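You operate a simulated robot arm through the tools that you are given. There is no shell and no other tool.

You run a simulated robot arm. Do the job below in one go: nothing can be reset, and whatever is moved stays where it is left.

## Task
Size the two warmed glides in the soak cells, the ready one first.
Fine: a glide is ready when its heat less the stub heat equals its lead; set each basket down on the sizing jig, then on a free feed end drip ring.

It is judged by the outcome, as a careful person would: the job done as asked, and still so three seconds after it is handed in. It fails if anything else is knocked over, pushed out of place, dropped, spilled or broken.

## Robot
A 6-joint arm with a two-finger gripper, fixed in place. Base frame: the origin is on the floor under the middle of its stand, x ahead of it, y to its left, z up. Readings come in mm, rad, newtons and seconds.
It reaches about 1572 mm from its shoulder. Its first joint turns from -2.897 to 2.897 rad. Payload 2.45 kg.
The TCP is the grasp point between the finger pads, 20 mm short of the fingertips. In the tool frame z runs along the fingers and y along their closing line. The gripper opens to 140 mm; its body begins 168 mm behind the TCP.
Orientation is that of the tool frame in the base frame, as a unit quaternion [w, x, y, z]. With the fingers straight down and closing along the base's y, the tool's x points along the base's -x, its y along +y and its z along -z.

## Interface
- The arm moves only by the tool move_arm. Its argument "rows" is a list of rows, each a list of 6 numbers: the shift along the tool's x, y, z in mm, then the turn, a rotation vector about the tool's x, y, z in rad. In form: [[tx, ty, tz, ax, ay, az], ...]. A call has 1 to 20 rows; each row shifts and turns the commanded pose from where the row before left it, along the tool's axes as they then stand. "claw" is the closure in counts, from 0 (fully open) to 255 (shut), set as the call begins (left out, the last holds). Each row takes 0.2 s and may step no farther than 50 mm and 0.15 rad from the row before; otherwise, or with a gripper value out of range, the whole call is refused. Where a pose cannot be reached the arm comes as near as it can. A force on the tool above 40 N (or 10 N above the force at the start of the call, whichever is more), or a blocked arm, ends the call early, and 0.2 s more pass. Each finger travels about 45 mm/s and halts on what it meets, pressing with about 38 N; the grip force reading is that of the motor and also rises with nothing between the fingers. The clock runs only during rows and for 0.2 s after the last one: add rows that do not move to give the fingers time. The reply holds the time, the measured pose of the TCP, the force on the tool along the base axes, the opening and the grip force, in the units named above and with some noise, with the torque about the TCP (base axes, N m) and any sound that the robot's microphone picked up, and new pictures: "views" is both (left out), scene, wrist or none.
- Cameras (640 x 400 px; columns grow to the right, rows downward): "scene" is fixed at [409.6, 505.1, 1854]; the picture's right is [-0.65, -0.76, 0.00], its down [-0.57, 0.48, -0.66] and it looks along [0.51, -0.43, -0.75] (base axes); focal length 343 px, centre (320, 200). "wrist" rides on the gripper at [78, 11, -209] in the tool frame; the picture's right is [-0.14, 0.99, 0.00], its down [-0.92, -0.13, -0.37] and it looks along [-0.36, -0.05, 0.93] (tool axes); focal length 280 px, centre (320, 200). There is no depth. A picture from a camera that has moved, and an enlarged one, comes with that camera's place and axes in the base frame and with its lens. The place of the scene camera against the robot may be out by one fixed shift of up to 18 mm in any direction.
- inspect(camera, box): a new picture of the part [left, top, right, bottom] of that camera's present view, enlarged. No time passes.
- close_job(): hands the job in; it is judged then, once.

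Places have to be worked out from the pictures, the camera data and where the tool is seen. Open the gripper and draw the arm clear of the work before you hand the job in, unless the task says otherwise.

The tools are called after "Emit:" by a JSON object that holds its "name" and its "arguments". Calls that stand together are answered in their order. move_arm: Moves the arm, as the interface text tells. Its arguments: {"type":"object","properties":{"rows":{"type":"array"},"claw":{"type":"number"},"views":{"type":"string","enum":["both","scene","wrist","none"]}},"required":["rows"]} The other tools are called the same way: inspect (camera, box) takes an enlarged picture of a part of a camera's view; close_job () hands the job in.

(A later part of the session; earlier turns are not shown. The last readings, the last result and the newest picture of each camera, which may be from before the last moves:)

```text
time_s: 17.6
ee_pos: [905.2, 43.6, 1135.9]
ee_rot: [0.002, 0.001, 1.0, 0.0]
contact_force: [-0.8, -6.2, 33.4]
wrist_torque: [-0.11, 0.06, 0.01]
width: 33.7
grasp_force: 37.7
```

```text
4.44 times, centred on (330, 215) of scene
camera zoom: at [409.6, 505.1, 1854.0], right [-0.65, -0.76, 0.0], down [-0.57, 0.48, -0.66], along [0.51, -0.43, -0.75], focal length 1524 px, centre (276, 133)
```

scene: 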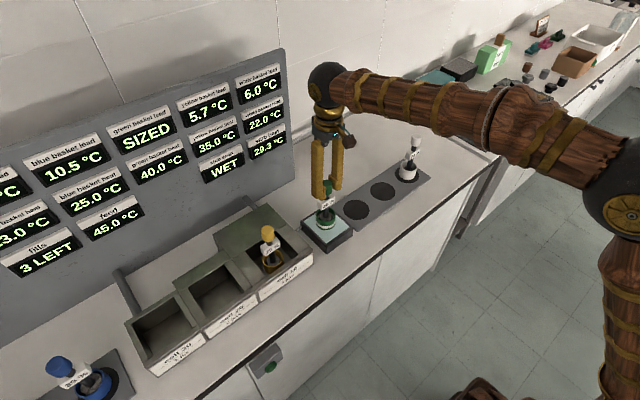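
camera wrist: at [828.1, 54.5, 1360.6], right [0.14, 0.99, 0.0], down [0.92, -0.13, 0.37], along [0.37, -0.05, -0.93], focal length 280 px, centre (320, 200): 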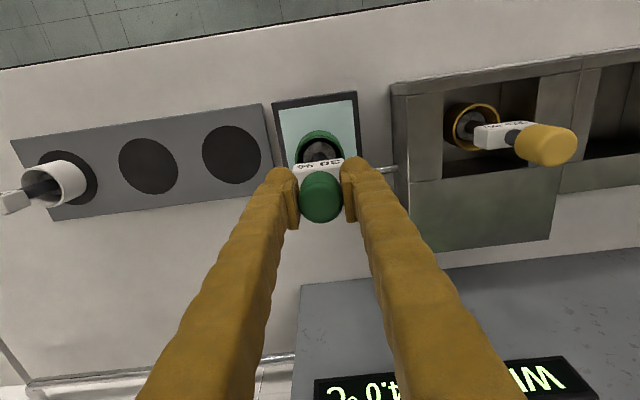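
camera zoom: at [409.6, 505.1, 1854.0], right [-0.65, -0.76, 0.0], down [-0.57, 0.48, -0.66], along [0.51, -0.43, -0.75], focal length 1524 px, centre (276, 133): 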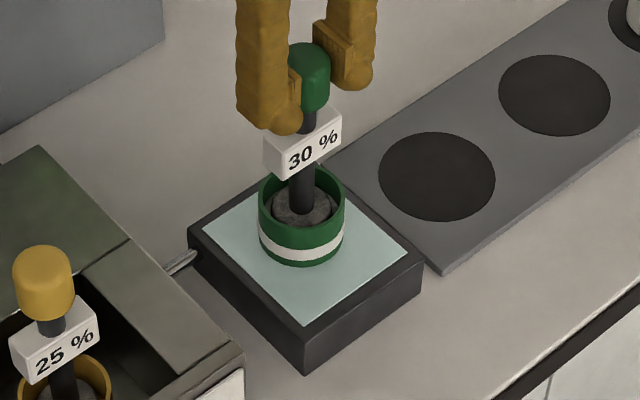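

The panel now shows green "SIZED" and a white band on its cup, and the stub heat rose to 29.3, which makes yellow ready next (35.0 − 29.3 = 5.7). Green is resting on the jig (33 N down). I'll lift it clear and carry it to the far free ring at about (902, −230), keeping well short of white at y ≈ −365.

Emit:
{"name": "move_arm", "arguments": {"rows": [[0, 0, -3, 0, 0, 0], [0, 0, -7, 0, 0, 0], [0, 0, -15, 0, 0, 0], [0, 0, -25, 0, 0, 0], [0, 0, -20, 0, 0, 0], [0.5, -15, 0, 0, 0, 0], [0.5, -30, 0, 0, 0, 0], [0.5, -35, 0, 0, 0, 0], [0.5, -35, 0, 0, 0, 0], [0.5, -35, 0, 0, 0, 0], [0, -35, 0, 0, 0, 0], [0, -35, 0, 0, 0, 0], [0, -30, 0, 0, 0, 0], [0, -24, 0, 0, 0, 0], [0, 0, 0, 0, 0, 0]], "claw": 255}}

```text
time_s: 20.8
ee_pos: [905.2, -229.6, 1205.7]
ee_rot: [0.0, 0.002, 1.0, 0.0]
contact_force: [0.1, -0.9, -3.3]
wrist_torque: [0.0, 0.0, 0.0]
width: 33.6
grasp_force: 38.2
camera wrist: at [826.5, -219.1, 1413.9], right [0.14, 0.99, 0.0], down [0.92, -0.13, 0.37], along [0.37, -0.05, -0.93], focal length 280 px, centre (320, 200)
```

scene: 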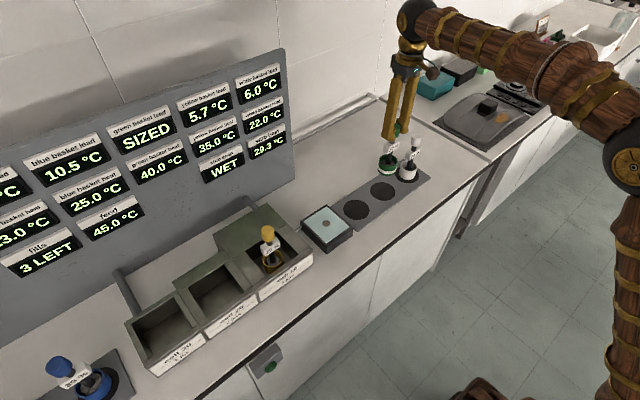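
wrist: 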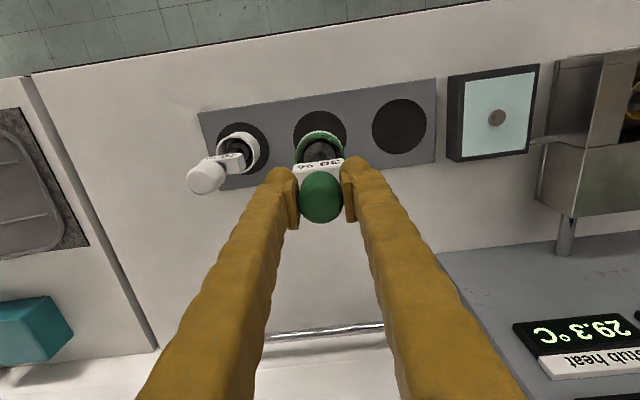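

Stub heat holds at 29.3. The cup is over the middle ring, which I place at (902, −230, ~929), so the cup should touch at TCP z ≈1100. I'll shift 2 mm in x and lower most of the way.

Emit:
{"name": "move_arm", "arguments": {"rows": [[2, 0, 15, 0, 0, 0], [0, 0, 25, 0, 0, 0], [0, 0, 25, 0, 0, 0], [0, 0, 15, 0, 0, 0], [0, 0, 8, 0, 0, 0], [0, 0, 0, 0, 0, 0]], "claw": 255}}

Emit:
{"name": "inspect", "arguments": {"camera": "scene", "box": [340, 110, 440, 220]}}

Emit:
{"name": "inspect", "arguments": {"camera": "wrist", "box": [180, 70, 420, 230]}}

```text
time_s: 22.2
ee_pos: [900.9, -231.0, 1117.6]
ee_rot: [0.001, 0.001, 1.0, 0.0]
contact_force: [-0.2, 0.5, -2.7]
wrist_torque: [0.03, 0.05, 0.01]
width: 33.7
grasp_force: 38.6
camera wrist: at [822.5, -219.2, 1325.6], right [0.14, 0.99, 0.0], down [0.92, -0.13, 0.37], along [0.37, -0.05, -0.93], focal length 280 px, centre (320, 200)
```

scene: 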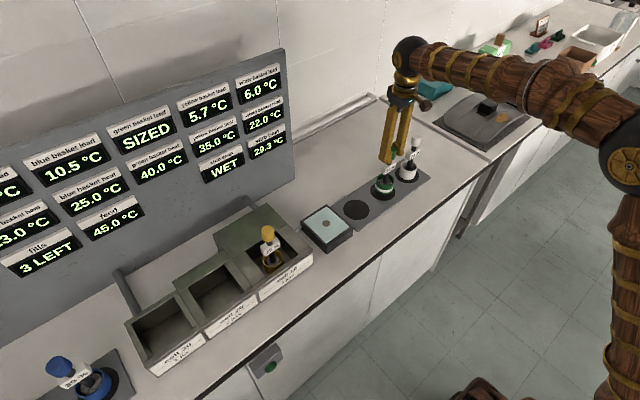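
wrist: 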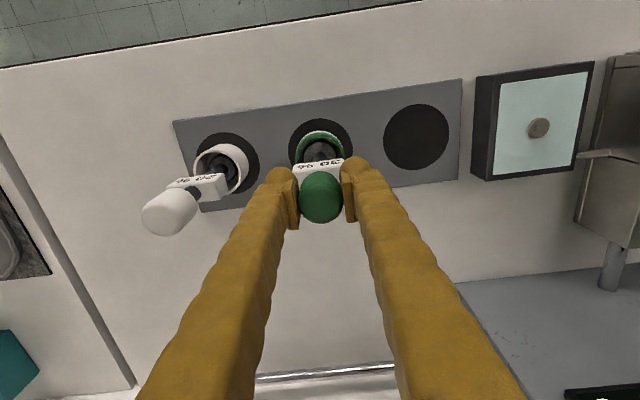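

```text
3.64 times, centred on (390, 165) of scene
camera zoom: at [409.6, 505.1, 1854.0], right [-0.65, -0.76, 0.0], down [-0.57, 0.48, -0.66], along [0.51, -0.43, -0.75], focal length 1247 px, centre (66, 327)
```

zoom: 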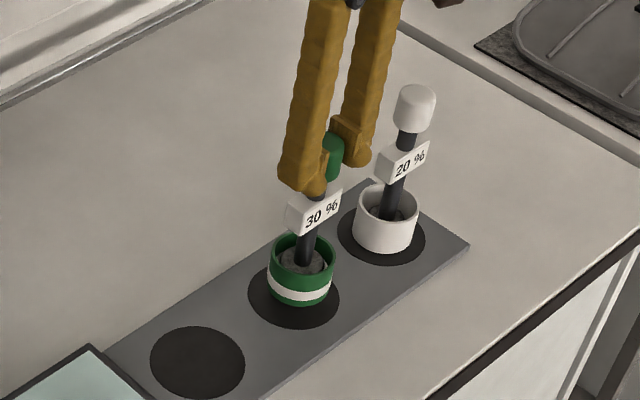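

```text
2.50 times, centred on (300, 150) of wrist
camera zoom: at [822.5, -219.2, 1325.6], right [0.14, 0.99, 0.0], down [0.92, -0.13, 0.37], along [0.37, -0.05, -0.93], focal length 701 px, centre (370, 325)
```

zoom: 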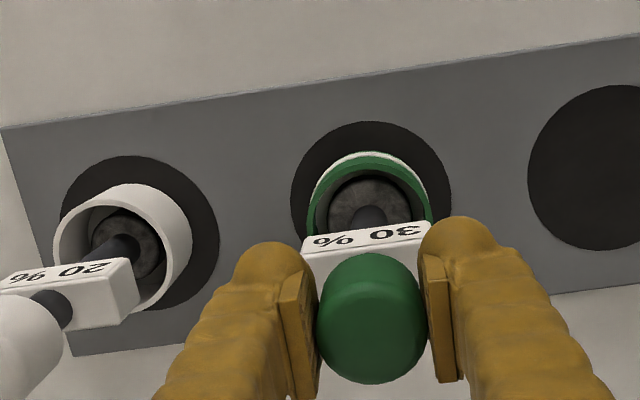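

The cup is over the ring, but the scene view hints it may be a few mm short in x. I'll enlarge further to judge.

Emit:
{"name": "inspect", "arguments": {"camera": "scene", "box": [365, 160, 405, 205]}}

Emit:
{"name": "inspect", "arguments": {"camera": "wrist", "box": [270, 100, 370, 180]}}

```text
8.89 times, centred on (385, 182) of scene
camera zoom: at [409.6, 505.1, 1854.0], right [-0.65, -0.76, 0.0], down [-0.57, 0.48, -0.66], along [0.51, -0.43, -0.75], focal length 3048 px, centre (-258, 356)
```

zoom: 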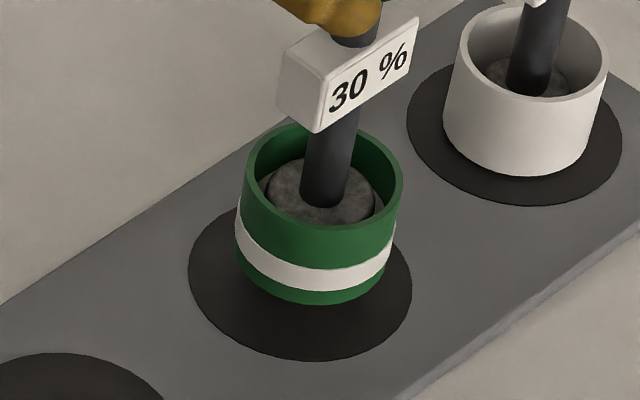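

```text
5.00 times, centred on (320, 140) of wrist
camera zoom: at [822.5, -219.2, 1325.6], right [0.14, 0.99, 0.0], down [0.92, -0.13, 0.37], along [0.37, -0.05, -0.93], focal length 1402 px, centre (320, 500)
```

zoom: 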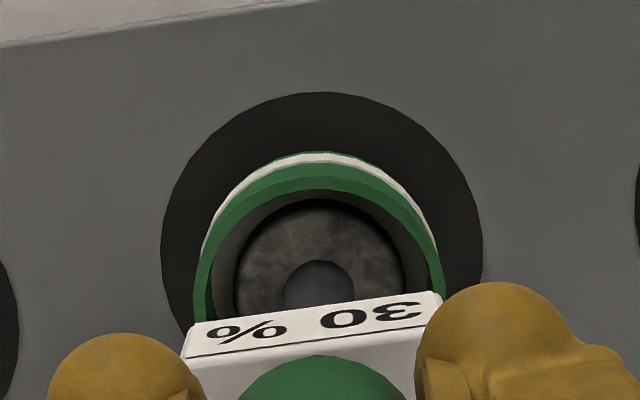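

Both views put the cup inside the ring with at most a few mm of offset and a 14 mm margin all round. I'll nudge 1.5 mm in x and y and creep down.

Emit:
{"name": "move_arm", "arguments": {"rows": [[-1.5, 1.5, 3, 0, 0, 0], [0, 0, 3, 0, 0, 0], [0, 0, 3, 0, 0, 0], [0, 0, 2, 0, 0, 0], [0, 0, 0, 0, 0, 0]], "claw": 255, "views": "none"}}

```text
time_s: 23.4
ee_pos: [901.3, -228.0, 1106.5]
ee_rot: [0.0, 0.0, 1.0, -0.001]
contact_force: [-0.2, -0.5, -2.7]
wrist_torque: [-0.01, 0.0, 0.0]
width: 33.6
grasp_force: 37.7
```

No contact yet at z ≈1106. I'll keep creeping in 1.5 mm steps.

Emit:
{"name": "move_arm", "arguments": {"rows": [[0, 0, 1.5, 0, 0, 0], [0, 0, 1.5, 0, 0, 0], [0, 0, 0, 0, 0, 0]], "claw": 255, "views": "none"}}

```text
time_s: 24.2
ee_pos: [902.6, -228.9, 1103.7]
ee_rot: [0.0, 0.001, 1.0, 0.0]
contact_force: [1.3, -0.5, -2.1]
wrist_torque: [0.0, -0.04, -0.02]
width: 33.5
grasp_force: 38.4
```

Still only the basket's weight. I'll continue down in small steps.

Emit:
{"name": "move_arm", "arguments": {"rows": [[0, 0, 1.5, 0, 0, 0], [0, 0, 1.5, 0, 0, 0], [0, 0, 0, 0, 0, 0]], "claw": 255, "views": "scene"}}

Emit:
{"name": "inspect", "arguments": {"camera": "scene", "box": [365, 160, 405, 205]}}

```text
time_s: 25.0
ee_pos: [901.9, -229.3, 1102.8]
ee_rot: [0.002, 0.001, 1.0, 0.0]
contact_force: [-0.3, -2.7, 32.2]
wrist_torque: [-0.09, 0.04, -0.05]
width: 33.7
grasp_force: 37.8
```

scene: 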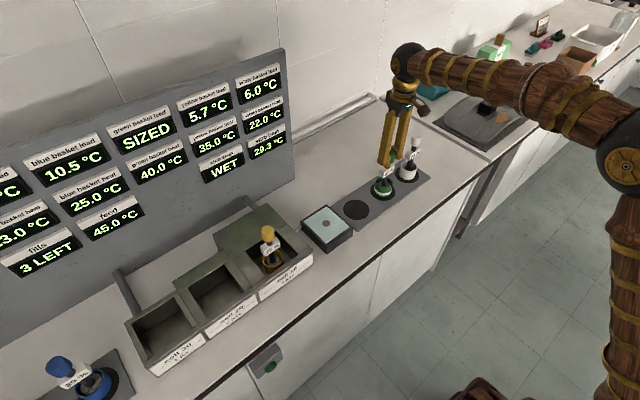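

```text
8.89 times, centred on (385, 182) of scene
camera zoom: at [409.6, 505.1, 1854.0], right [-0.65, -0.76, 0.0], down [-0.57, 0.48, -0.66], along [0.51, -0.43, -0.75], focal length 3048 px, centre (-258, 356)
```

zoom: 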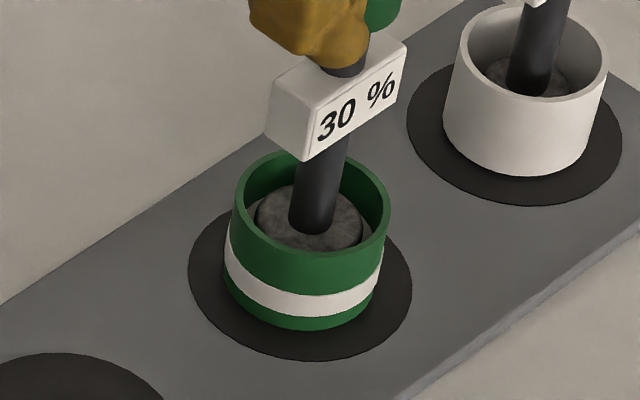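

The cup is on the ring and well centred (32 N pressing). I'll ease up 1 mm to take off the pressure, then open only part-way so the fingers keep clear of white.

Emit:
{"name": "move_arm", "arguments": {"rows": [[0, 0, -1, 0, 0, 0], [0, 0, 0, 0, 0, 0]], "claw": 255, "views": "none"}}

Emit:
{"name": "move_arm", "arguments": {"rows": [[0, 0, 0, 0, 0, 0], [0, 0, 0, 0, 0, 0], [0, 0, 0, 0, 0, 0], [0, 0, 0, 0, 0, 0], [0, 0, 0, 0, 0, 0]], "claw": 145}}

```text
time_s: 25.6
ee_pos: [902.5, -228.0, 1101.5]
ee_rot: [0.001, 0.002, 1.0, 0.0]
contact_force: [1.3, -5.8, 33.0]
wrist_torque: [-0.1, -0.35, -0.05]
width: 33.7
grasp_force: 37.7
```

```text
time_s: 26.8
ee_pos: [902.4, -229.4, 1100.1]
ee_rot: [0.0, 0.001, 1.0, 0.0]
contact_force: [0.6, -1.2, 0.5]
wrist_torque: [-0.01, -0.01, 0.02]
width: 60.6
grasp_force: 0.1
camera wrist: at [824.0, -217.6, 1308.8], right [0.14, 0.99, 0.0], down [0.92, -0.13, 0.37], along [0.37, -0.05, -0.93], focal length 280 px, centre (320, 200)
```

scene: 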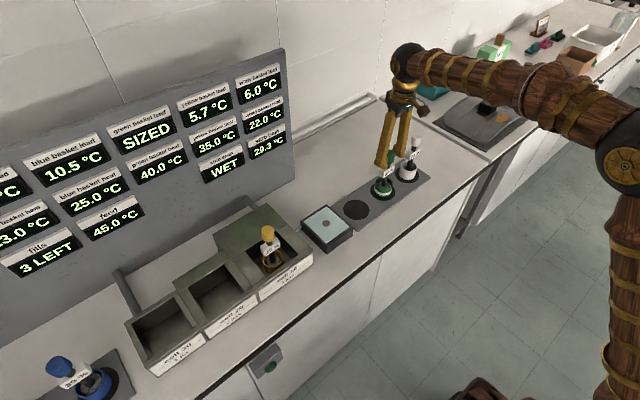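
wrist: 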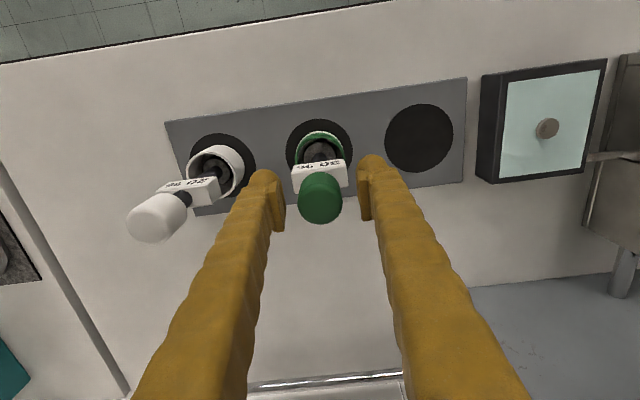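

Released at 60 mm and green stands upright on its ring; stub heat is still 29.3 and yellow 35.0. I'll lift straight off and travel to above yellow.

Emit:
{"name": "move_arm", "arguments": {"rows": [[0, 0, -8, 0, 0, 0], [0, 0, -20, 0, 0, 0], [0, 0, -32, 0, 0, 0], [0, 0, -45, 0, 0, 0], [0, 0, -45, 0, 0, 0], [0, 20, 0, 0, 0, 0], [0, 40, 0, 0, 0, 0], [0, 48, 0, 0, 0, 0], [0, 48, 0, 0, 0, 0], [0, 48, 0, 0, 0, 0], [0, 48, 0, 0, 0, 0], [0, 48, 0, 0, 0, 0], [0, 48, 0, 0, 0, 0], [0, 48, 0, 0, 0, 0], [0, 48, 0, 0, 0, 0], [0, 40, 0, 0, 0, 0], [0, 0, 0, 0, 0, 0]], "claw": 145}}

```text
time_s: 30.4
ee_pos: [900.1, 256.4, 1251.8]
ee_rot: [0.001, 0.001, 1.0, 0.001]
contact_force: [1.0, -0.4, 0.1]
wrist_torque: [0.0, 0.03, 0.01]
width: 60.3
grasp_force: 0.0
camera wrist: at [822.1, 266.7, 1459.9], right [0.14, 0.99, 0.0], down [0.92, -0.13, 0.37], along [0.37, -0.05, -0.93], focal length 280 px, centre (320, 200)
```

scene: 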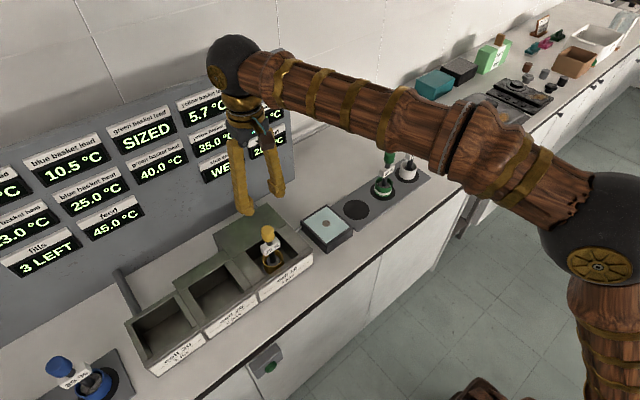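
wrist: 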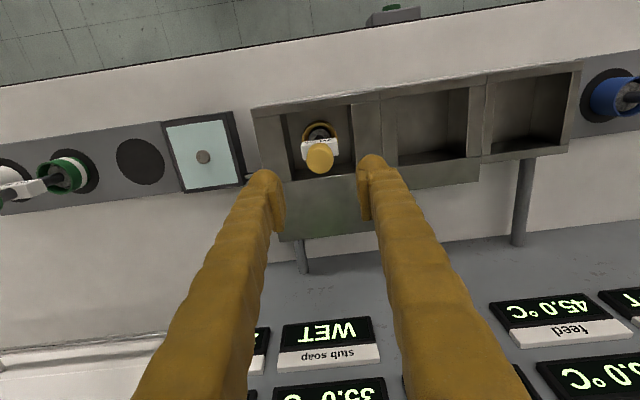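

I'm above yellow. I'll enlarge to check its alignment with the fingers.

Emit:
{"name": "inspect", "arguments": {"camera": "wrist", "box": [240, 90, 400, 220]}}

Emit:
{"name": "inspect", "arguments": {"camera": "wrist", "box": [0, 110, 250, 230]}}

Emit:
{"name": "inspect", "arguments": {"camera": "scene", "box": [340, 130, 440, 220]}}

```text
3.08 times, centred on (320, 155) of wrist
camera zoom: at [822.1, 266.7, 1459.9], right [0.14, 0.99, 0.0], down [0.92, -0.13, 0.37], along [0.37, -0.05, -0.93], focal length 863 px, centre (320, 338)
```

zoom: 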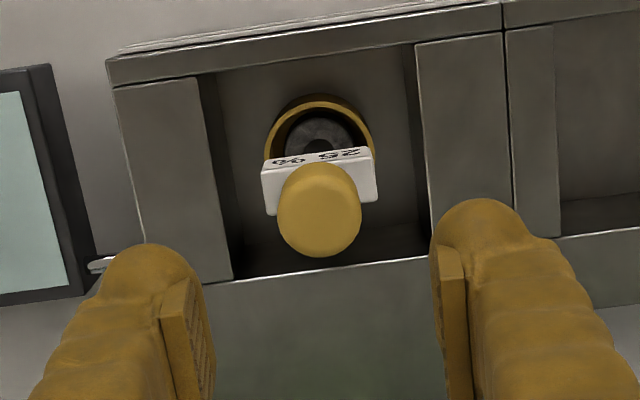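

```text
2.56 times, centred on (125, 170) of wrist
camera zoom: at [822.1, 266.7, 1459.9], right [0.14, 0.99, 0.0], down [0.92, -0.13, 0.37], along [0.37, -0.05, -0.93], focal length 718 px, centre (819, 277)
```

zoom: 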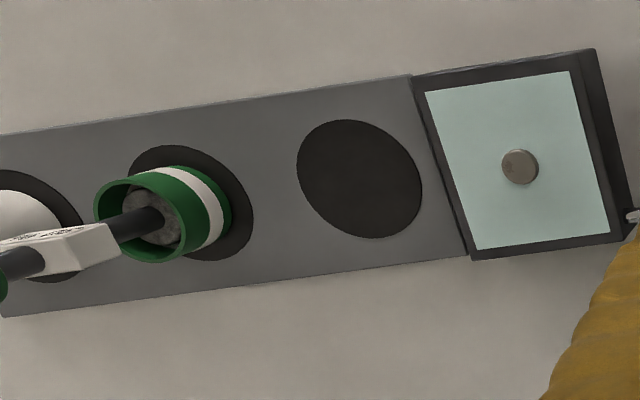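

```text
4.44 times, centred on (390, 175) of scene
camera zoom: at [409.6, 505.1, 1854.0], right [-0.65, -0.76, 0.0], down [-0.57, 0.48, -0.66], along [0.51, -0.43, -0.75], focal length 1524 px, centre (9, 311)
```

zoom: 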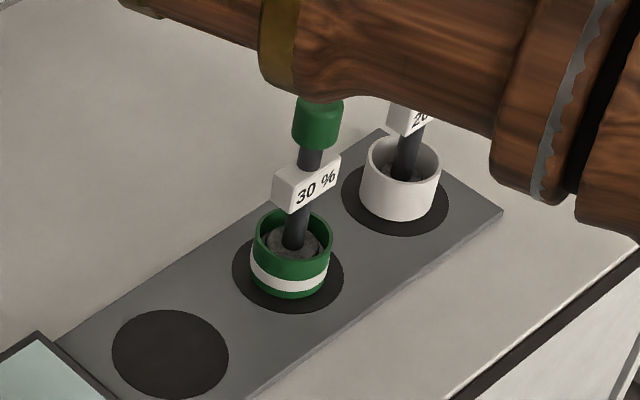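

Green stands properly on the middle ring. Yellow's knob is within about 1 mm in y and 1–2 mm in x of the TCP line; I'll come down around it to z ≈1104.

Emit:
{"name": "move_arm", "arguments": {"rows": [[-1.3, -0.4, 35, 0, 0, 0], [0, 0, 40, 0, 0, 0], [0, 0, 30, 0, 0, 0], [0, 0, 0, 0, 0, 0]], "claw": 120}}

Emit:
{"name": "inspect", "arguments": {"camera": "wrist", "box": [220, 100, 420, 260]}}

```text
time_s: 31.4
ee_pos: [903.4, 253.0, 1147.6]
ee_rot: [0.001, 0.001, 1.0, 0.0]
contact_force: [-0.7, 0.1, 0.7]
wrist_torque: [0.01, -0.02, 0.02]
width: 74.1
grasp_force: 0.1
camera wrist: at [826.3, 264.2, 1355.1], right [0.14, 0.99, 0.0], down [0.92, -0.13, 0.37], along [0.37, -0.05, -0.93], focal length 280 px, centre (320, 200)
```

scene: 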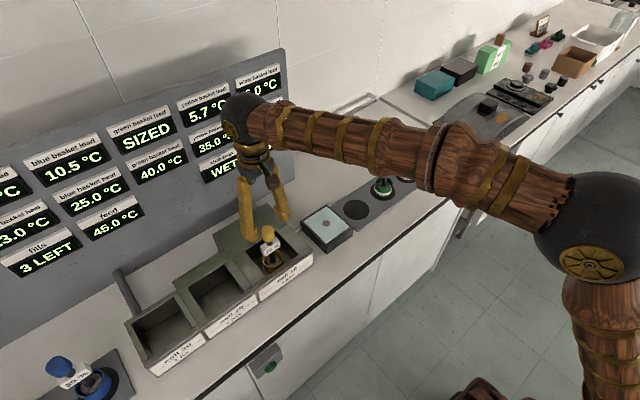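
wrist: 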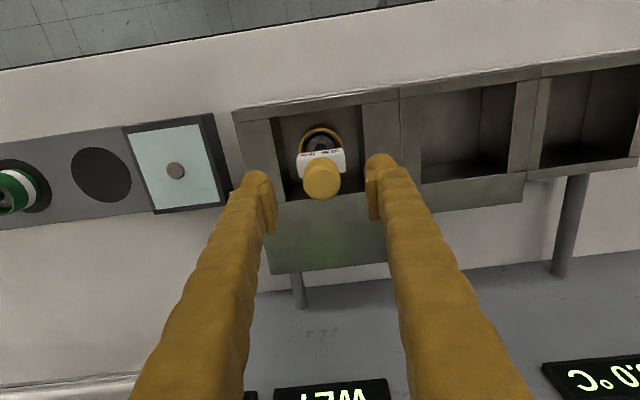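

```text
2.50 times, centred on (320, 180) of wrist
camera zoom: at [826.3, 264.2, 1355.1], right [0.14, 0.99, 0.0], down [0.92, -0.13, 0.37], along [0.37, -0.05, -0.93], focal length 701 px, centre (320, 250)
```

zoom: 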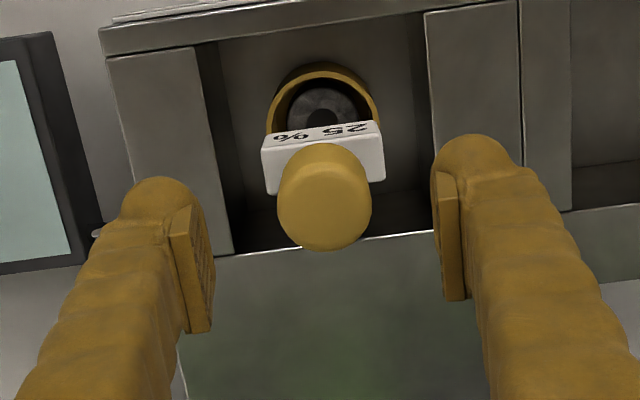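

The close view shows the knob about 1.6 mm to +y and ~2 mm to −x of the TCP. I'll correct for that while lowering the last 43 mm.

Emit:
{"name": "move_arm", "arguments": {"rows": [[2, 1.6, 15, 0, 0, 0], [0, 0, 15, 0, 0, 0], [0, 0, 13, 0, 0, 0], [0, 0, 0, 0, 0, 0]], "claw": 120}}

Emit:
{"name": "inspect", "arguments": {"camera": "wrist", "box": [220, 100, 420, 260]}}

```text
time_s: 32.4
ee_pos: [903.3, 254.8, 1103.9]
ee_rot: [0.0, 0.001, 1.0, 0.0]
contact_force: [-0.4, -0.1, 0.1]
wrist_torque: [-0.02, 0.0, 0.0]
width: 74.1
grasp_force: 0.3
camera wrist: at [825.3, 267.1, 1311.8], right [0.14, 0.99, 0.0], down [0.92, -0.13, 0.37], along [0.37, -0.05, -0.93], focal length 280 px, centre (320, 200)
```

scene: 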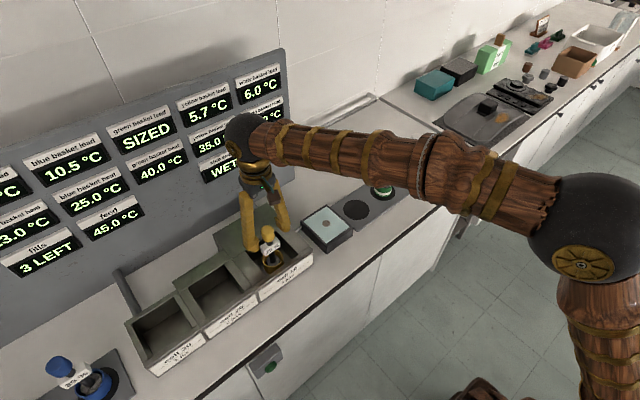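
wrist: 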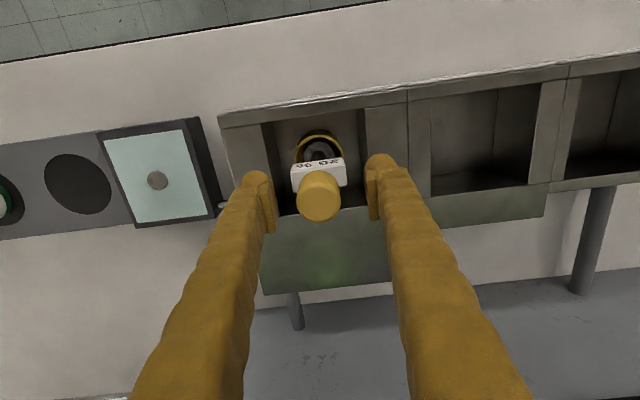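

```text
2.50 times, centred on (320, 180) of wrist
camera zoom: at [825.3, 267.1, 1311.8], right [0.14, 0.99, 0.0], down [0.92, -0.13, 0.37], along [0.37, -0.05, -0.93], focal length 701 px, centre (320, 250)
```

zoom: 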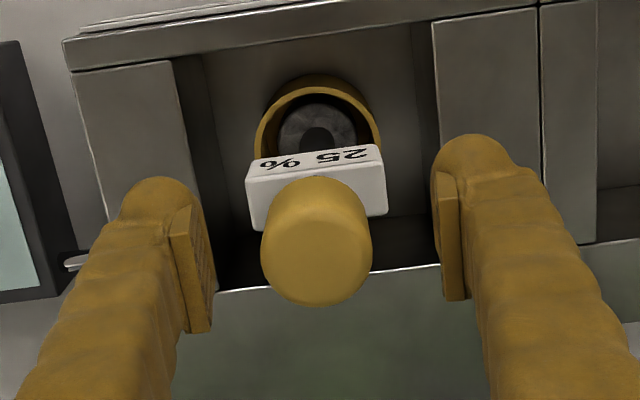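

The knob is about 1 mm off centre in y; I'll correct 0.8 mm and close on it.

Emit:
{"name": "move_arm", "arguments": {"rows": [[0, -0.8, 0, 0, 0, 0], [0, 0, 0, 0, 0, 0]], "claw": 120, "views": "none"}}

Emit:
{"name": "move_arm", "arguments": {"rows": [[0, 0, 0, 0, 0, 0], [0, 0, 0, 0, 0, 0], [0, 0, 0, 0, 0, 0], [0, 0, 0, 0, 0, 0], [0, 0, 0, 0, 0, 0], [0, 0, 0, 0, 0, 0]], "claw": 255}}

```text
time_s: 33.0
ee_pos: [902.3, 254.9, 1105.1]
ee_rot: [0.0, 0.0, 1.0, 0.0]
contact_force: [-0.3, -0.3, -0.4]
wrist_torque: [0.02, 0.0, 0.0]
width: 74.0
grasp_force: 0.0
```

```text
time_s: 34.4
ee_pos: [902.1, 254.2, 1104.3]
ee_rot: [0.0, 0.001, 1.0, 0.0]
contact_force: [0.2, -0.9, 0.0]
wrist_torque: [-0.02, 0.03, 0.0]
width: 33.1
grasp_force: 37.9
camera wrist: at [824.9, 266.2, 1312.1], right [0.14, 0.99, 0.0], down [0.92, -0.13, 0.37], along [0.37, -0.05, -0.93], focal length 280 px, centre (320, 200)
```

scene: 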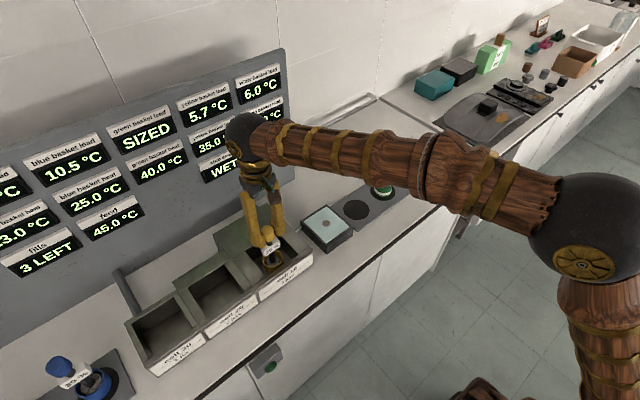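
wrist: 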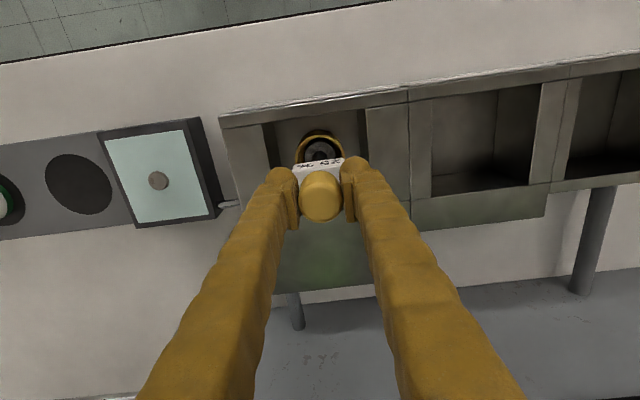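

Yellow's knob is gripped (33.1 mm). I'll lift it straight up 150 mm and check.

Emit:
{"name": "move_arm", "arguments": {"rows": [[0, 0, -5, 0, 0, 0], [0, 0, -10, 0, 0, 0], [0, 0, -15, 0, 0, 0], [0, 0, -25, 0, 0, 0], [0, 0, -30, 0, 0, 0], [0, 0, -30, 0, 0, 0], [0, 0, -25, 0, 0, 0], [0, 0, -10, 0, 0, 0], [0, 0, 0, 0, 0, 0]], "claw": 255}}

Emit:
{"name": "inspect", "arguments": {"camera": "scene", "box": [160, 60, 300, 190]}}

Emit:
{"name": "inspect", "arguments": {"camera": "scene", "box": [210, 170, 320, 300]}}

```text
time_s: 36.4
ee_pos: [903.1, 255.4, 1252.7]
ee_rot: [0.0, 0.001, 1.0, 0.0]
contact_force: [-0.5, 0.1, -2.8]
wrist_torque: [0.02, 0.03, 0.01]
width: 33.3
grasp_force: 37.5
camera wrist: at [824.9, 266.2, 1460.7], right [0.14, 0.99, 0.0], down [0.92, -0.13, 0.37], along [0.37, -0.05, -0.93], focal length 280 px, centre (320, 200)
```

scene: 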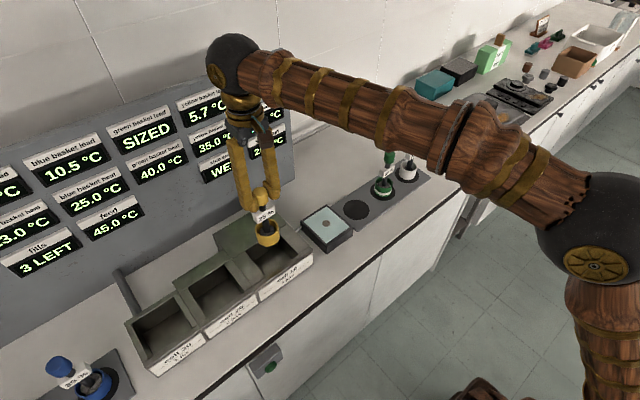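
wrist: 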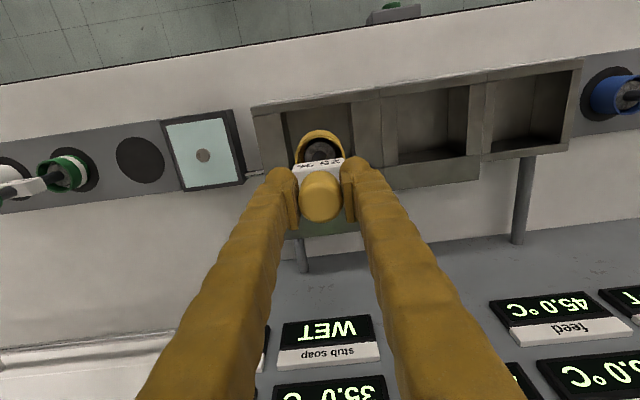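

```text
3.08 times, centred on (230, 125) of scene
camera zoom: at [409.6, 505.1, 1854.0], right [-0.65, -0.76, 0.0], down [-0.57, 0.48, -0.66], along [0.51, -0.43, -0.75], focal length 1055 px, centre (597, 431)
```

zoom: 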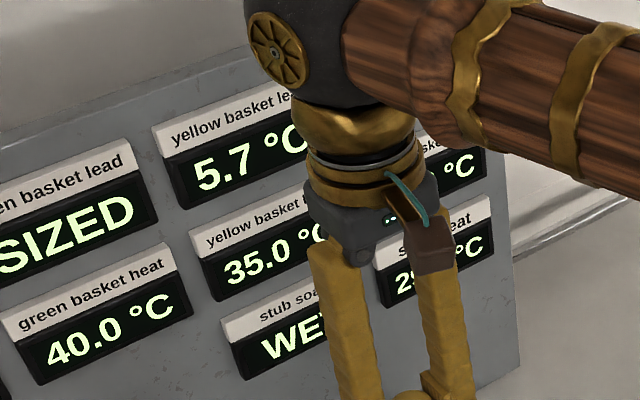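

```text
3.08 times, centred on (265, 235) of scene
camera zoom: at [409.6, 505.1, 1854.0], right [-0.65, -0.76, 0.0], down [-0.57, 0.48, -0.66], along [0.51, -0.43, -0.75], focal length 1055 px, centre (489, 92)
```

zoom: 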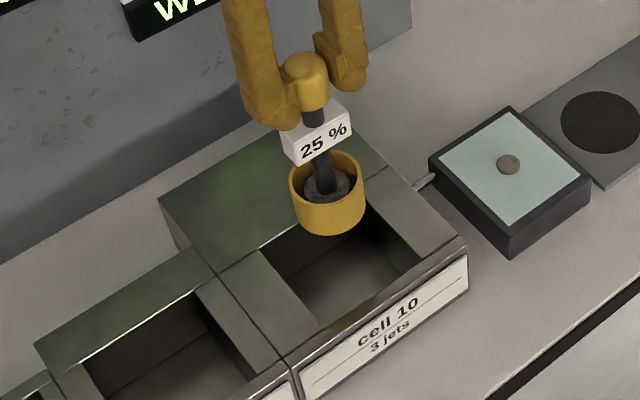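

Yellow is free of the cell and still reads 35.0. I'll carry it over to above the jig.

Emit:
{"name": "move_arm", "arguments": {"rows": [[0, -15, 0, 0, 0, 0], [-0.5, -30, 0, 0, 0, 0], [-0.5, -35, 0, 0, 0, 0], [-0.5, -35, 0, 0, 0, 0], [-0.5, -35, 0, 0, 0, 0], [0, -30, 0, 0, 0, 0], [0, -20, 0, 0, 0, 0], [0, -10.5, 0, 0, 0, 0], [0, 0, 0, 0, 0, 0]], "claw": 255}}

Emit:
{"name": "inspect", "arguments": {"camera": "wrist", "box": [250, 70, 400, 220]}}

Emit:
{"name": "inspect", "arguments": {"camera": "scene", "box": [160, 60, 300, 190]}}

```text
time_s: 38.4
ee_pos: [904.5, 42.8, 1255.1]
ee_rot: [0.0, 0.0, 1.0, 0.0]
contact_force: [-0.2, 0.1, -2.5]
wrist_torque: [0.02, 0.01, -0.05]
width: 33.5
grasp_force: 38.7
camera wrist: at [826.5, 55.3, 1462.2], right [0.14, 0.99, 0.0], down [0.92, -0.13, 0.37], along [0.37, -0.05, -0.93], focal length 280 px, centre (320, 200)
```

scene: 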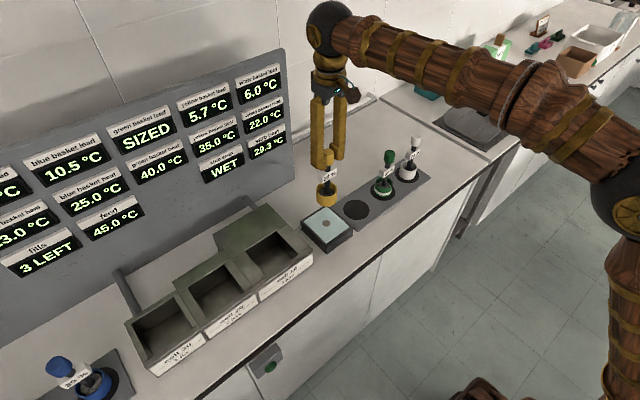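
wrist: 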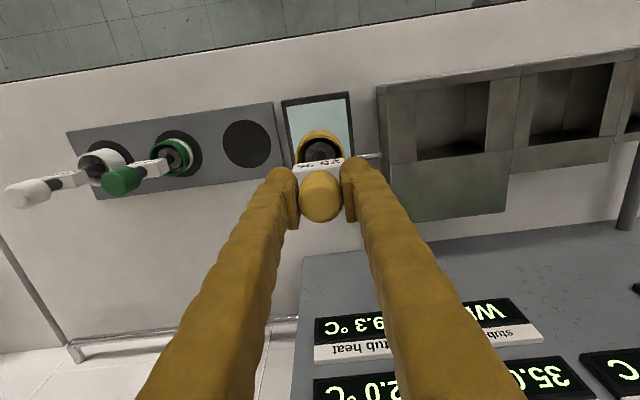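

```text
2.67 times, centred on (325, 145) of wrist
camera zoom: at [826.5, 55.3, 1462.2], right [0.14, 0.99, 0.0], down [0.92, -0.13, 0.37], along [0.37, -0.05, -0.93], focal length 748 px, centre (307, 347)
```

zoom: 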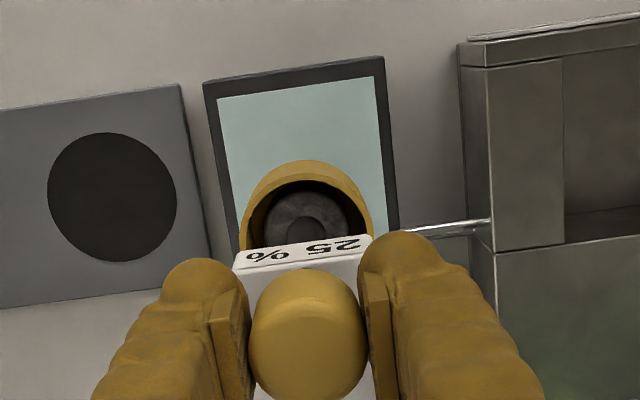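

```text
3.08 times, centred on (230, 125) of scene
camera zoom: at [409.6, 505.1, 1854.0], right [-0.65, -0.76, 0.0], down [-0.57, 0.48, -0.66], along [0.51, -0.43, -0.75], focal length 1055 px, centre (597, 431)
```

zoom: 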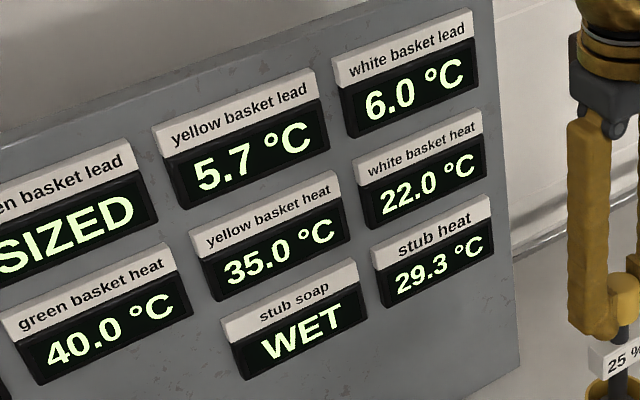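

Yellow is now ready (35.0 − 29.3 = 5.7) and is over the jig. I'll lower to just above it, correcting 1 mm in y.

Emit:
{"name": "move_arm", "arguments": {"rows": [[0, 1, 20, 0, 0, 0], [0, 0, 30, 0, 0, 0], [0, 0, 30, 0, 0, 0], [0, 0, 20, 0, 0, 0], [0, 0, 8, 0, 0, 0], [0, 0, 0, 0, 0, 0]], "claw": 255, "views": "scene"}}

Emit:
{"name": "inspect", "arguments": {"camera": "scene", "box": [290, 170, 370, 260]}}

```text
time_s: 39.8
ee_pos: [903.0, 45.9, 1144.9]
ee_rot: [0.0, 0.001, 1.0, -0.001]
contact_force: [-1.0, -0.1, -2.8]
wrist_torque: [-0.03, 0.0, -0.01]
width: 33.6
grasp_force: 38.0
```

scene: 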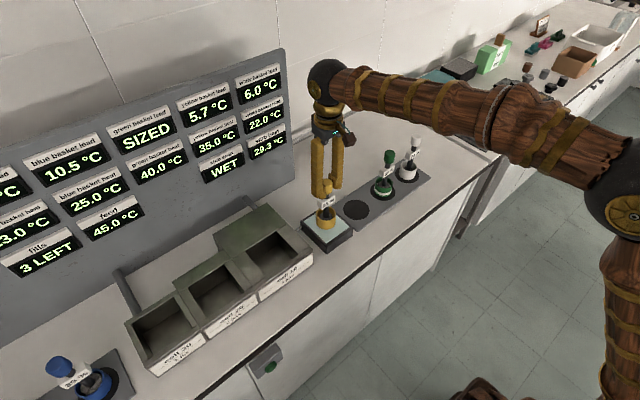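

```text
4.44 times, centred on (330, 215) of scene
camera zoom: at [409.6, 505.1, 1854.0], right [-0.65, -0.76, 0.0], down [-0.57, 0.48, -0.66], along [0.51, -0.43, -0.75], focal length 1524 px, centre (276, 133)
```

zoom: 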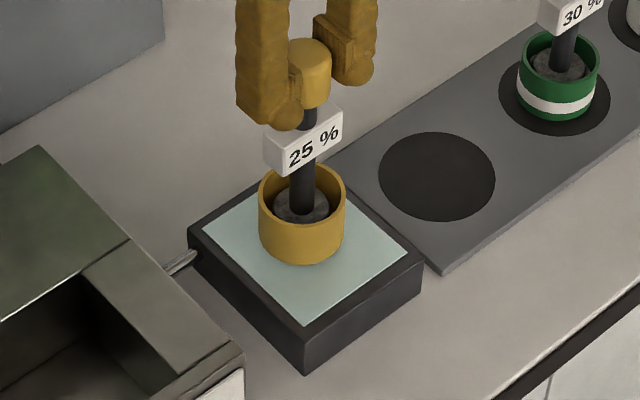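

Centred above the jig with no contact yet. Creeping down.

Emit:
{"name": "move_arm", "arguments": {"rows": [[0, 0, 2, 0, 0, 0], [0, 0, 2, 0, 0, 0], [0, 0, 1.5, 0, 0, 0], [0, 0, 0, 0, 0, 0]], "claw": 255, "views": "scene"}}

```text
time_s: 40.8
ee_pos: [903.5, 46.8, 1140.1]
ee_rot: [0.001, 0.001, 1.0, -0.001]
contact_force: [-0.4, 0.0, -2.4]
wrist_torque: [0.0, -0.01, 0.0]
width: 33.4
grasp_force: 37.8
```

scene: 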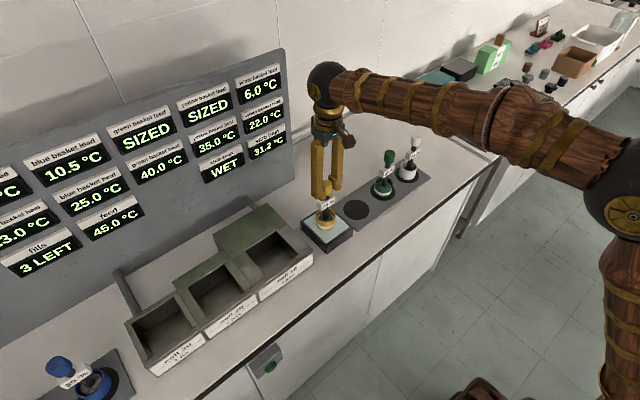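

The panel already shows yellow "SIZED" (stub now 31.2), but the force shows the basket isn't bearing on the jig yet. I'll carry on down until it is truly set down.

Emit:
{"name": "move_arm", "arguments": {"rows": [[0, 0, 1.5, 0, 0, 0], [0, 0, 1.5, 0, 0, 0], [0, 0, 0, 0, 0, 0]], "claw": 255, "views": "none"}}

```text
time_s: 41.6
ee_pos: [903.5, 46.0, 1137.0]
ee_rot: [0.001, 0.001, 1.0, -0.001]
contact_force: [-0.7, -0.2, 1.3]
wrist_torque: [0.02, 0.05, 0.0]
width: 33.6
grasp_force: 38.2
```

The weight is coming off (force +1.3 N). One more small step to seat it firmly.

Emit:
{"name": "move_arm", "arguments": {"rows": [[0, 0, 1, 0, 0, 0], [0, 0, 0, 0, 0, 0], [0, 0, 0, 0, 0, 0]], "claw": 255}}

Emit:
{"name": "inspect", "arguments": {"camera": "scene", "box": [290, 170, 370, 260]}}

Emit:
{"name": "inspect", "arguments": {"camera": "scene", "box": [100, 60, 300, 190]}}

```text
time_s: 42.4
ee_pos: [902.6, 45.8, 1136.8]
ee_rot: [0.002, 0.001, 1.0, 0.0]
contact_force: [3.9, -0.8, 22.3]
wrist_torque: [0.01, -0.21, 0.02]
width: 33.9
grasp_force: 37.8
camera wrist: at [825.4, 56.8, 1344.9], right [0.14, 0.99, 0.0], down [0.92, -0.13, 0.37], along [0.37, -0.05, -0.93], focal length 280 px, centre (320, 200)
```

scene: 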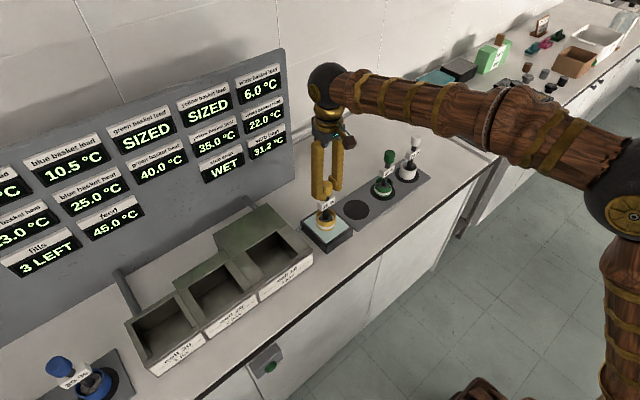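
wrist: 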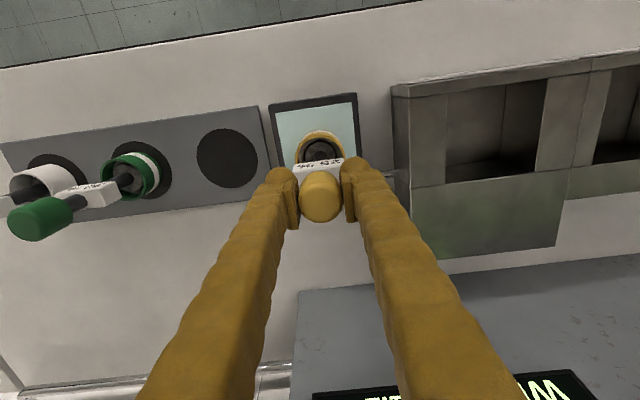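

```text
4.44 times, centred on (330, 215) of scene
camera zoom: at [409.6, 505.1, 1854.0], right [-0.65, -0.76, 0.0], down [-0.57, 0.48, -0.66], along [0.51, -0.43, -0.75], focal length 1524 px, centre (276, 133)
```

zoom: 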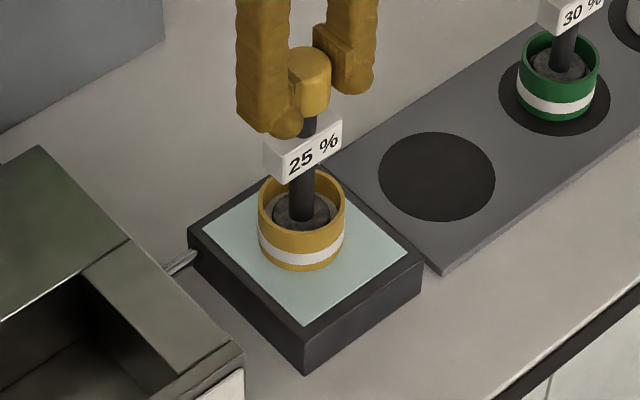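

```text
3.08 times, centred on (200, 125) of scene
camera zoom: at [409.6, 505.1, 1854.0], right [-0.65, -0.76, 0.0], down [-0.57, 0.48, -0.66], along [0.51, -0.43, -0.75], focal length 1055 px, centre (689, 431)
```

zoom: 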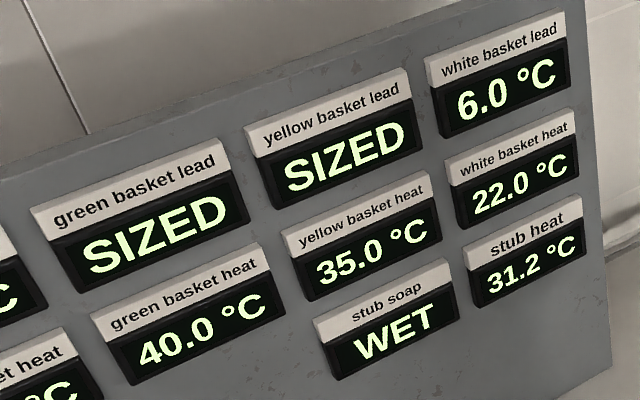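

Yellow shows SIZED, carries its white band, and is firmly seated (22 N). I'll lift it and carry it to the free ring beside the jig, at about (902, −95).

Emit:
{"name": "move_arm", "arguments": {"rows": [[0, 0, -3, 0, 0, 0], [0, 0, -7, 0, 0, 0], [0, 0, -15, 0, 0, 0], [0, 0, -25, 0, 0, 0], [0, 0, -15, 0, 0, 0], [0, -15, 0, 0, 0, 0], [0, -30, 0, 0, 0, 0], [0, -35, 0, 0, 0, 0], [0, -30, 0, 0, 0, 0], [0, -20, 0, 0, 0, 0], [0, -10, 0, 0, 0, 0], [0, 0, 0, 0, 0, 0]], "claw": 255}}

Emit:
{"name": "inspect", "arguments": {"camera": "wrist", "box": [220, 80, 400, 220]}}

Emit:
{"name": "inspect", "arguments": {"camera": "scene", "box": [320, 130, 420, 240]}}

```text
time_s: 45.0
ee_pos: [904.1, -95.9, 1201.3]
ee_rot: [0.0, -0.001, 1.0, 0.0]
contact_force: [0.0, 0.3, -3.1]
wrist_torque: [0.03, -0.03, 0.01]
width: 33.5
grasp_force: 38.2
camera wrist: at [826.2, -83.3, 1408.9], right [0.14, 0.99, 0.0], down [0.92, -0.13, 0.37], along [0.37, -0.05, -0.93], focal length 280 px, centre (320, 200)
```

scene: 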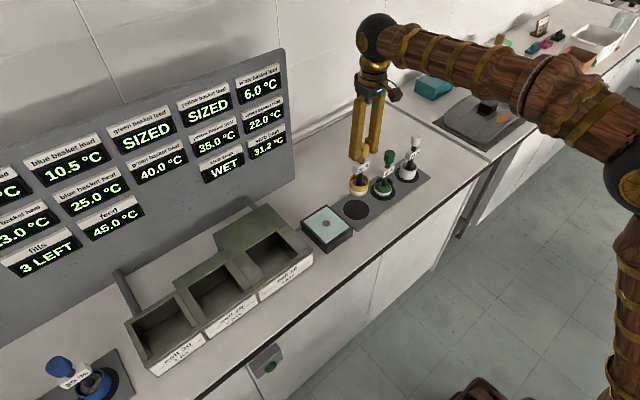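
wrist: 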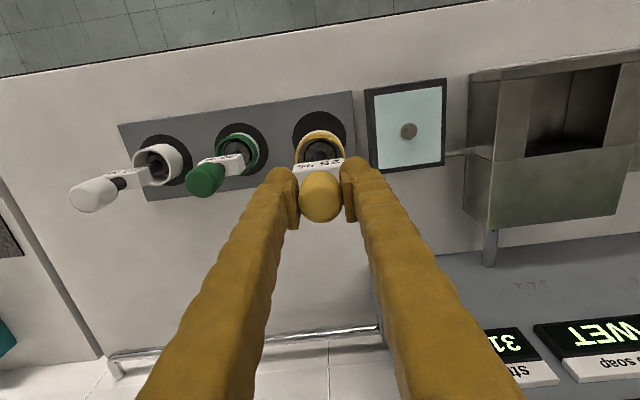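

```text
2.86 times, centred on (310, 150) of wrist
camera zoom: at [826.2, -83.3, 1408.9], right [0.14, 0.99, 0.0], down [0.92, -0.13, 0.37], along [0.37, -0.05, -0.93], focal length 801 px, centre (349, 343)
```

zoom: 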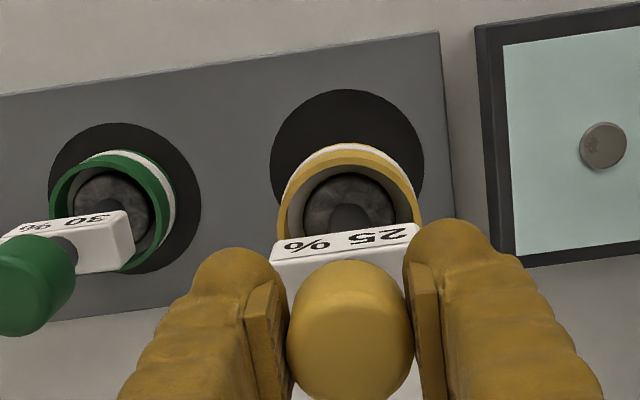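

```text
3.64 times, centred on (370, 185) of scene
camera zoom: at [409.6, 505.1, 1854.0], right [-0.65, -0.76, 0.0], down [-0.57, 0.48, -0.66], along [0.51, -0.43, -0.75], focal length 1247 px, centre (138, 254)
```

zoom: 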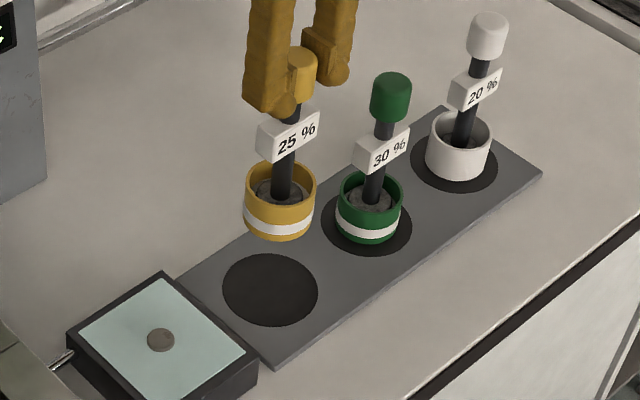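

Yellow's cup is centred over the free ring. I'll lower it to just above the surface.

Emit:
{"name": "move_arm", "arguments": {"rows": [[0, 0, 15, 0, 0, 0], [0, 0, 25, 0, 0, 0], [0, 0, 25, 0, 0, 0], [0, 0, 15, 0, 0, 0], [0, 0, 9, 0, 0, 0], [0, 0, 0, 0, 0, 0]], "claw": 255}}

Emit:
{"name": "inspect", "arguments": {"camera": "scene", "box": [320, 150, 420, 240]}}

Emit:
{"name": "inspect", "arguments": {"camera": "wrist", "box": [220, 80, 400, 220]}}

```text
time_s: 46.4
ee_pos: [903.8, -92.9, 1112.2]
ee_rot: [0.001, 0.001, 1.0, 0.0]
contact_force: [0.0, -0.7, -1.9]
wrist_torque: [0.01, 0.03, -0.02]
width: 33.6
grasp_force: 37.6
camera wrist: at [825.5, -82.1, 1319.3], right [0.14, 0.99, 0.0], down [0.92, -0.13, 0.37], along [0.37, -0.05, -0.93], focal length 280 px, centre (320, 200)
```

scene: 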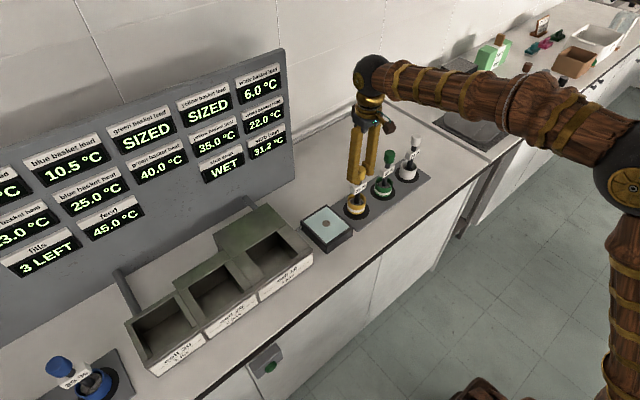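
wrist: 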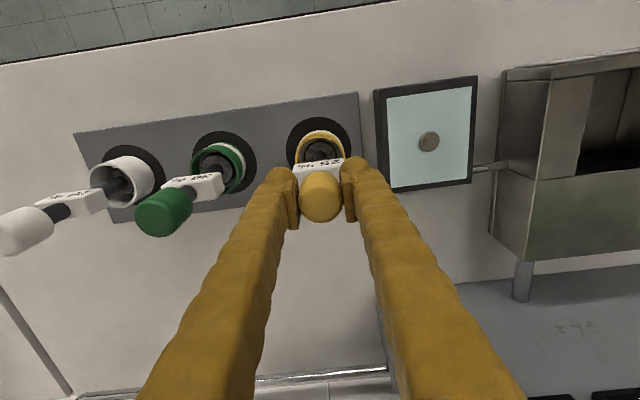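

```text
4.44 times, centred on (370, 195) of scene
camera zoom: at [409.6, 505.1, 1854.0], right [-0.65, -0.76, 0.0], down [-0.57, 0.48, -0.66], along [0.51, -0.43, -0.75], focal length 1524 px, centre (98, 222)
```

zoom: 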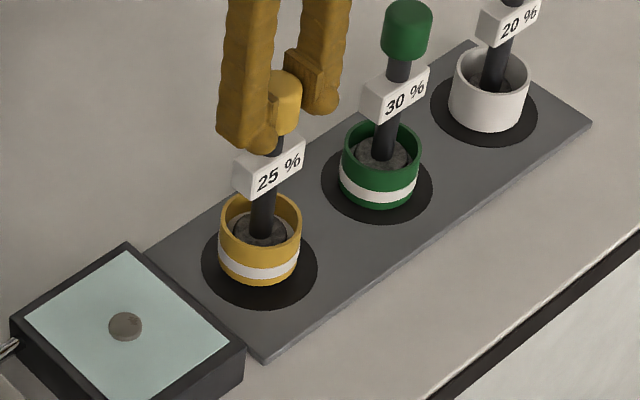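

```text
2.86 times, centred on (310, 150) of wrist
camera zoom: at [825.5, -82.1, 1319.3], right [0.14, 0.99, 0.0], down [0.92, -0.13, 0.37], along [0.37, -0.05, -0.93], focal length 801 px, centre (349, 343)
```

zoom: 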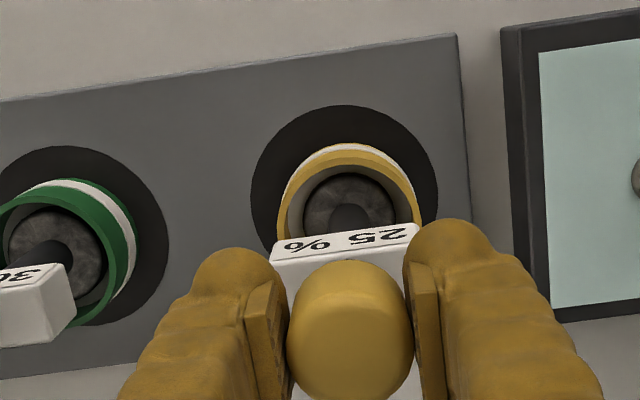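

Well placed, with the ring centre about 2 mm toward −y. I'll correct that and creep down.

Emit:
{"name": "move_arm", "arguments": {"rows": [[0, -1.8, 2.5, 0, 0, 0], [0, 0, 2.5, 0, 0, 0], [0, 0, 2, 0, 0, 0], [0, 0, 0, 0, 0, 0]], "claw": 255, "views": "none"}}

```text
time_s: 47.4
ee_pos: [904.5, -95.0, 1104.7]
ee_rot: [0.0, 0.001, 1.0, 0.0]
contact_force: [-0.2, 0.1, -2.2]
wrist_torque: [-0.02, 0.0, 0.0]
width: 33.4
grasp_force: 38.1
```

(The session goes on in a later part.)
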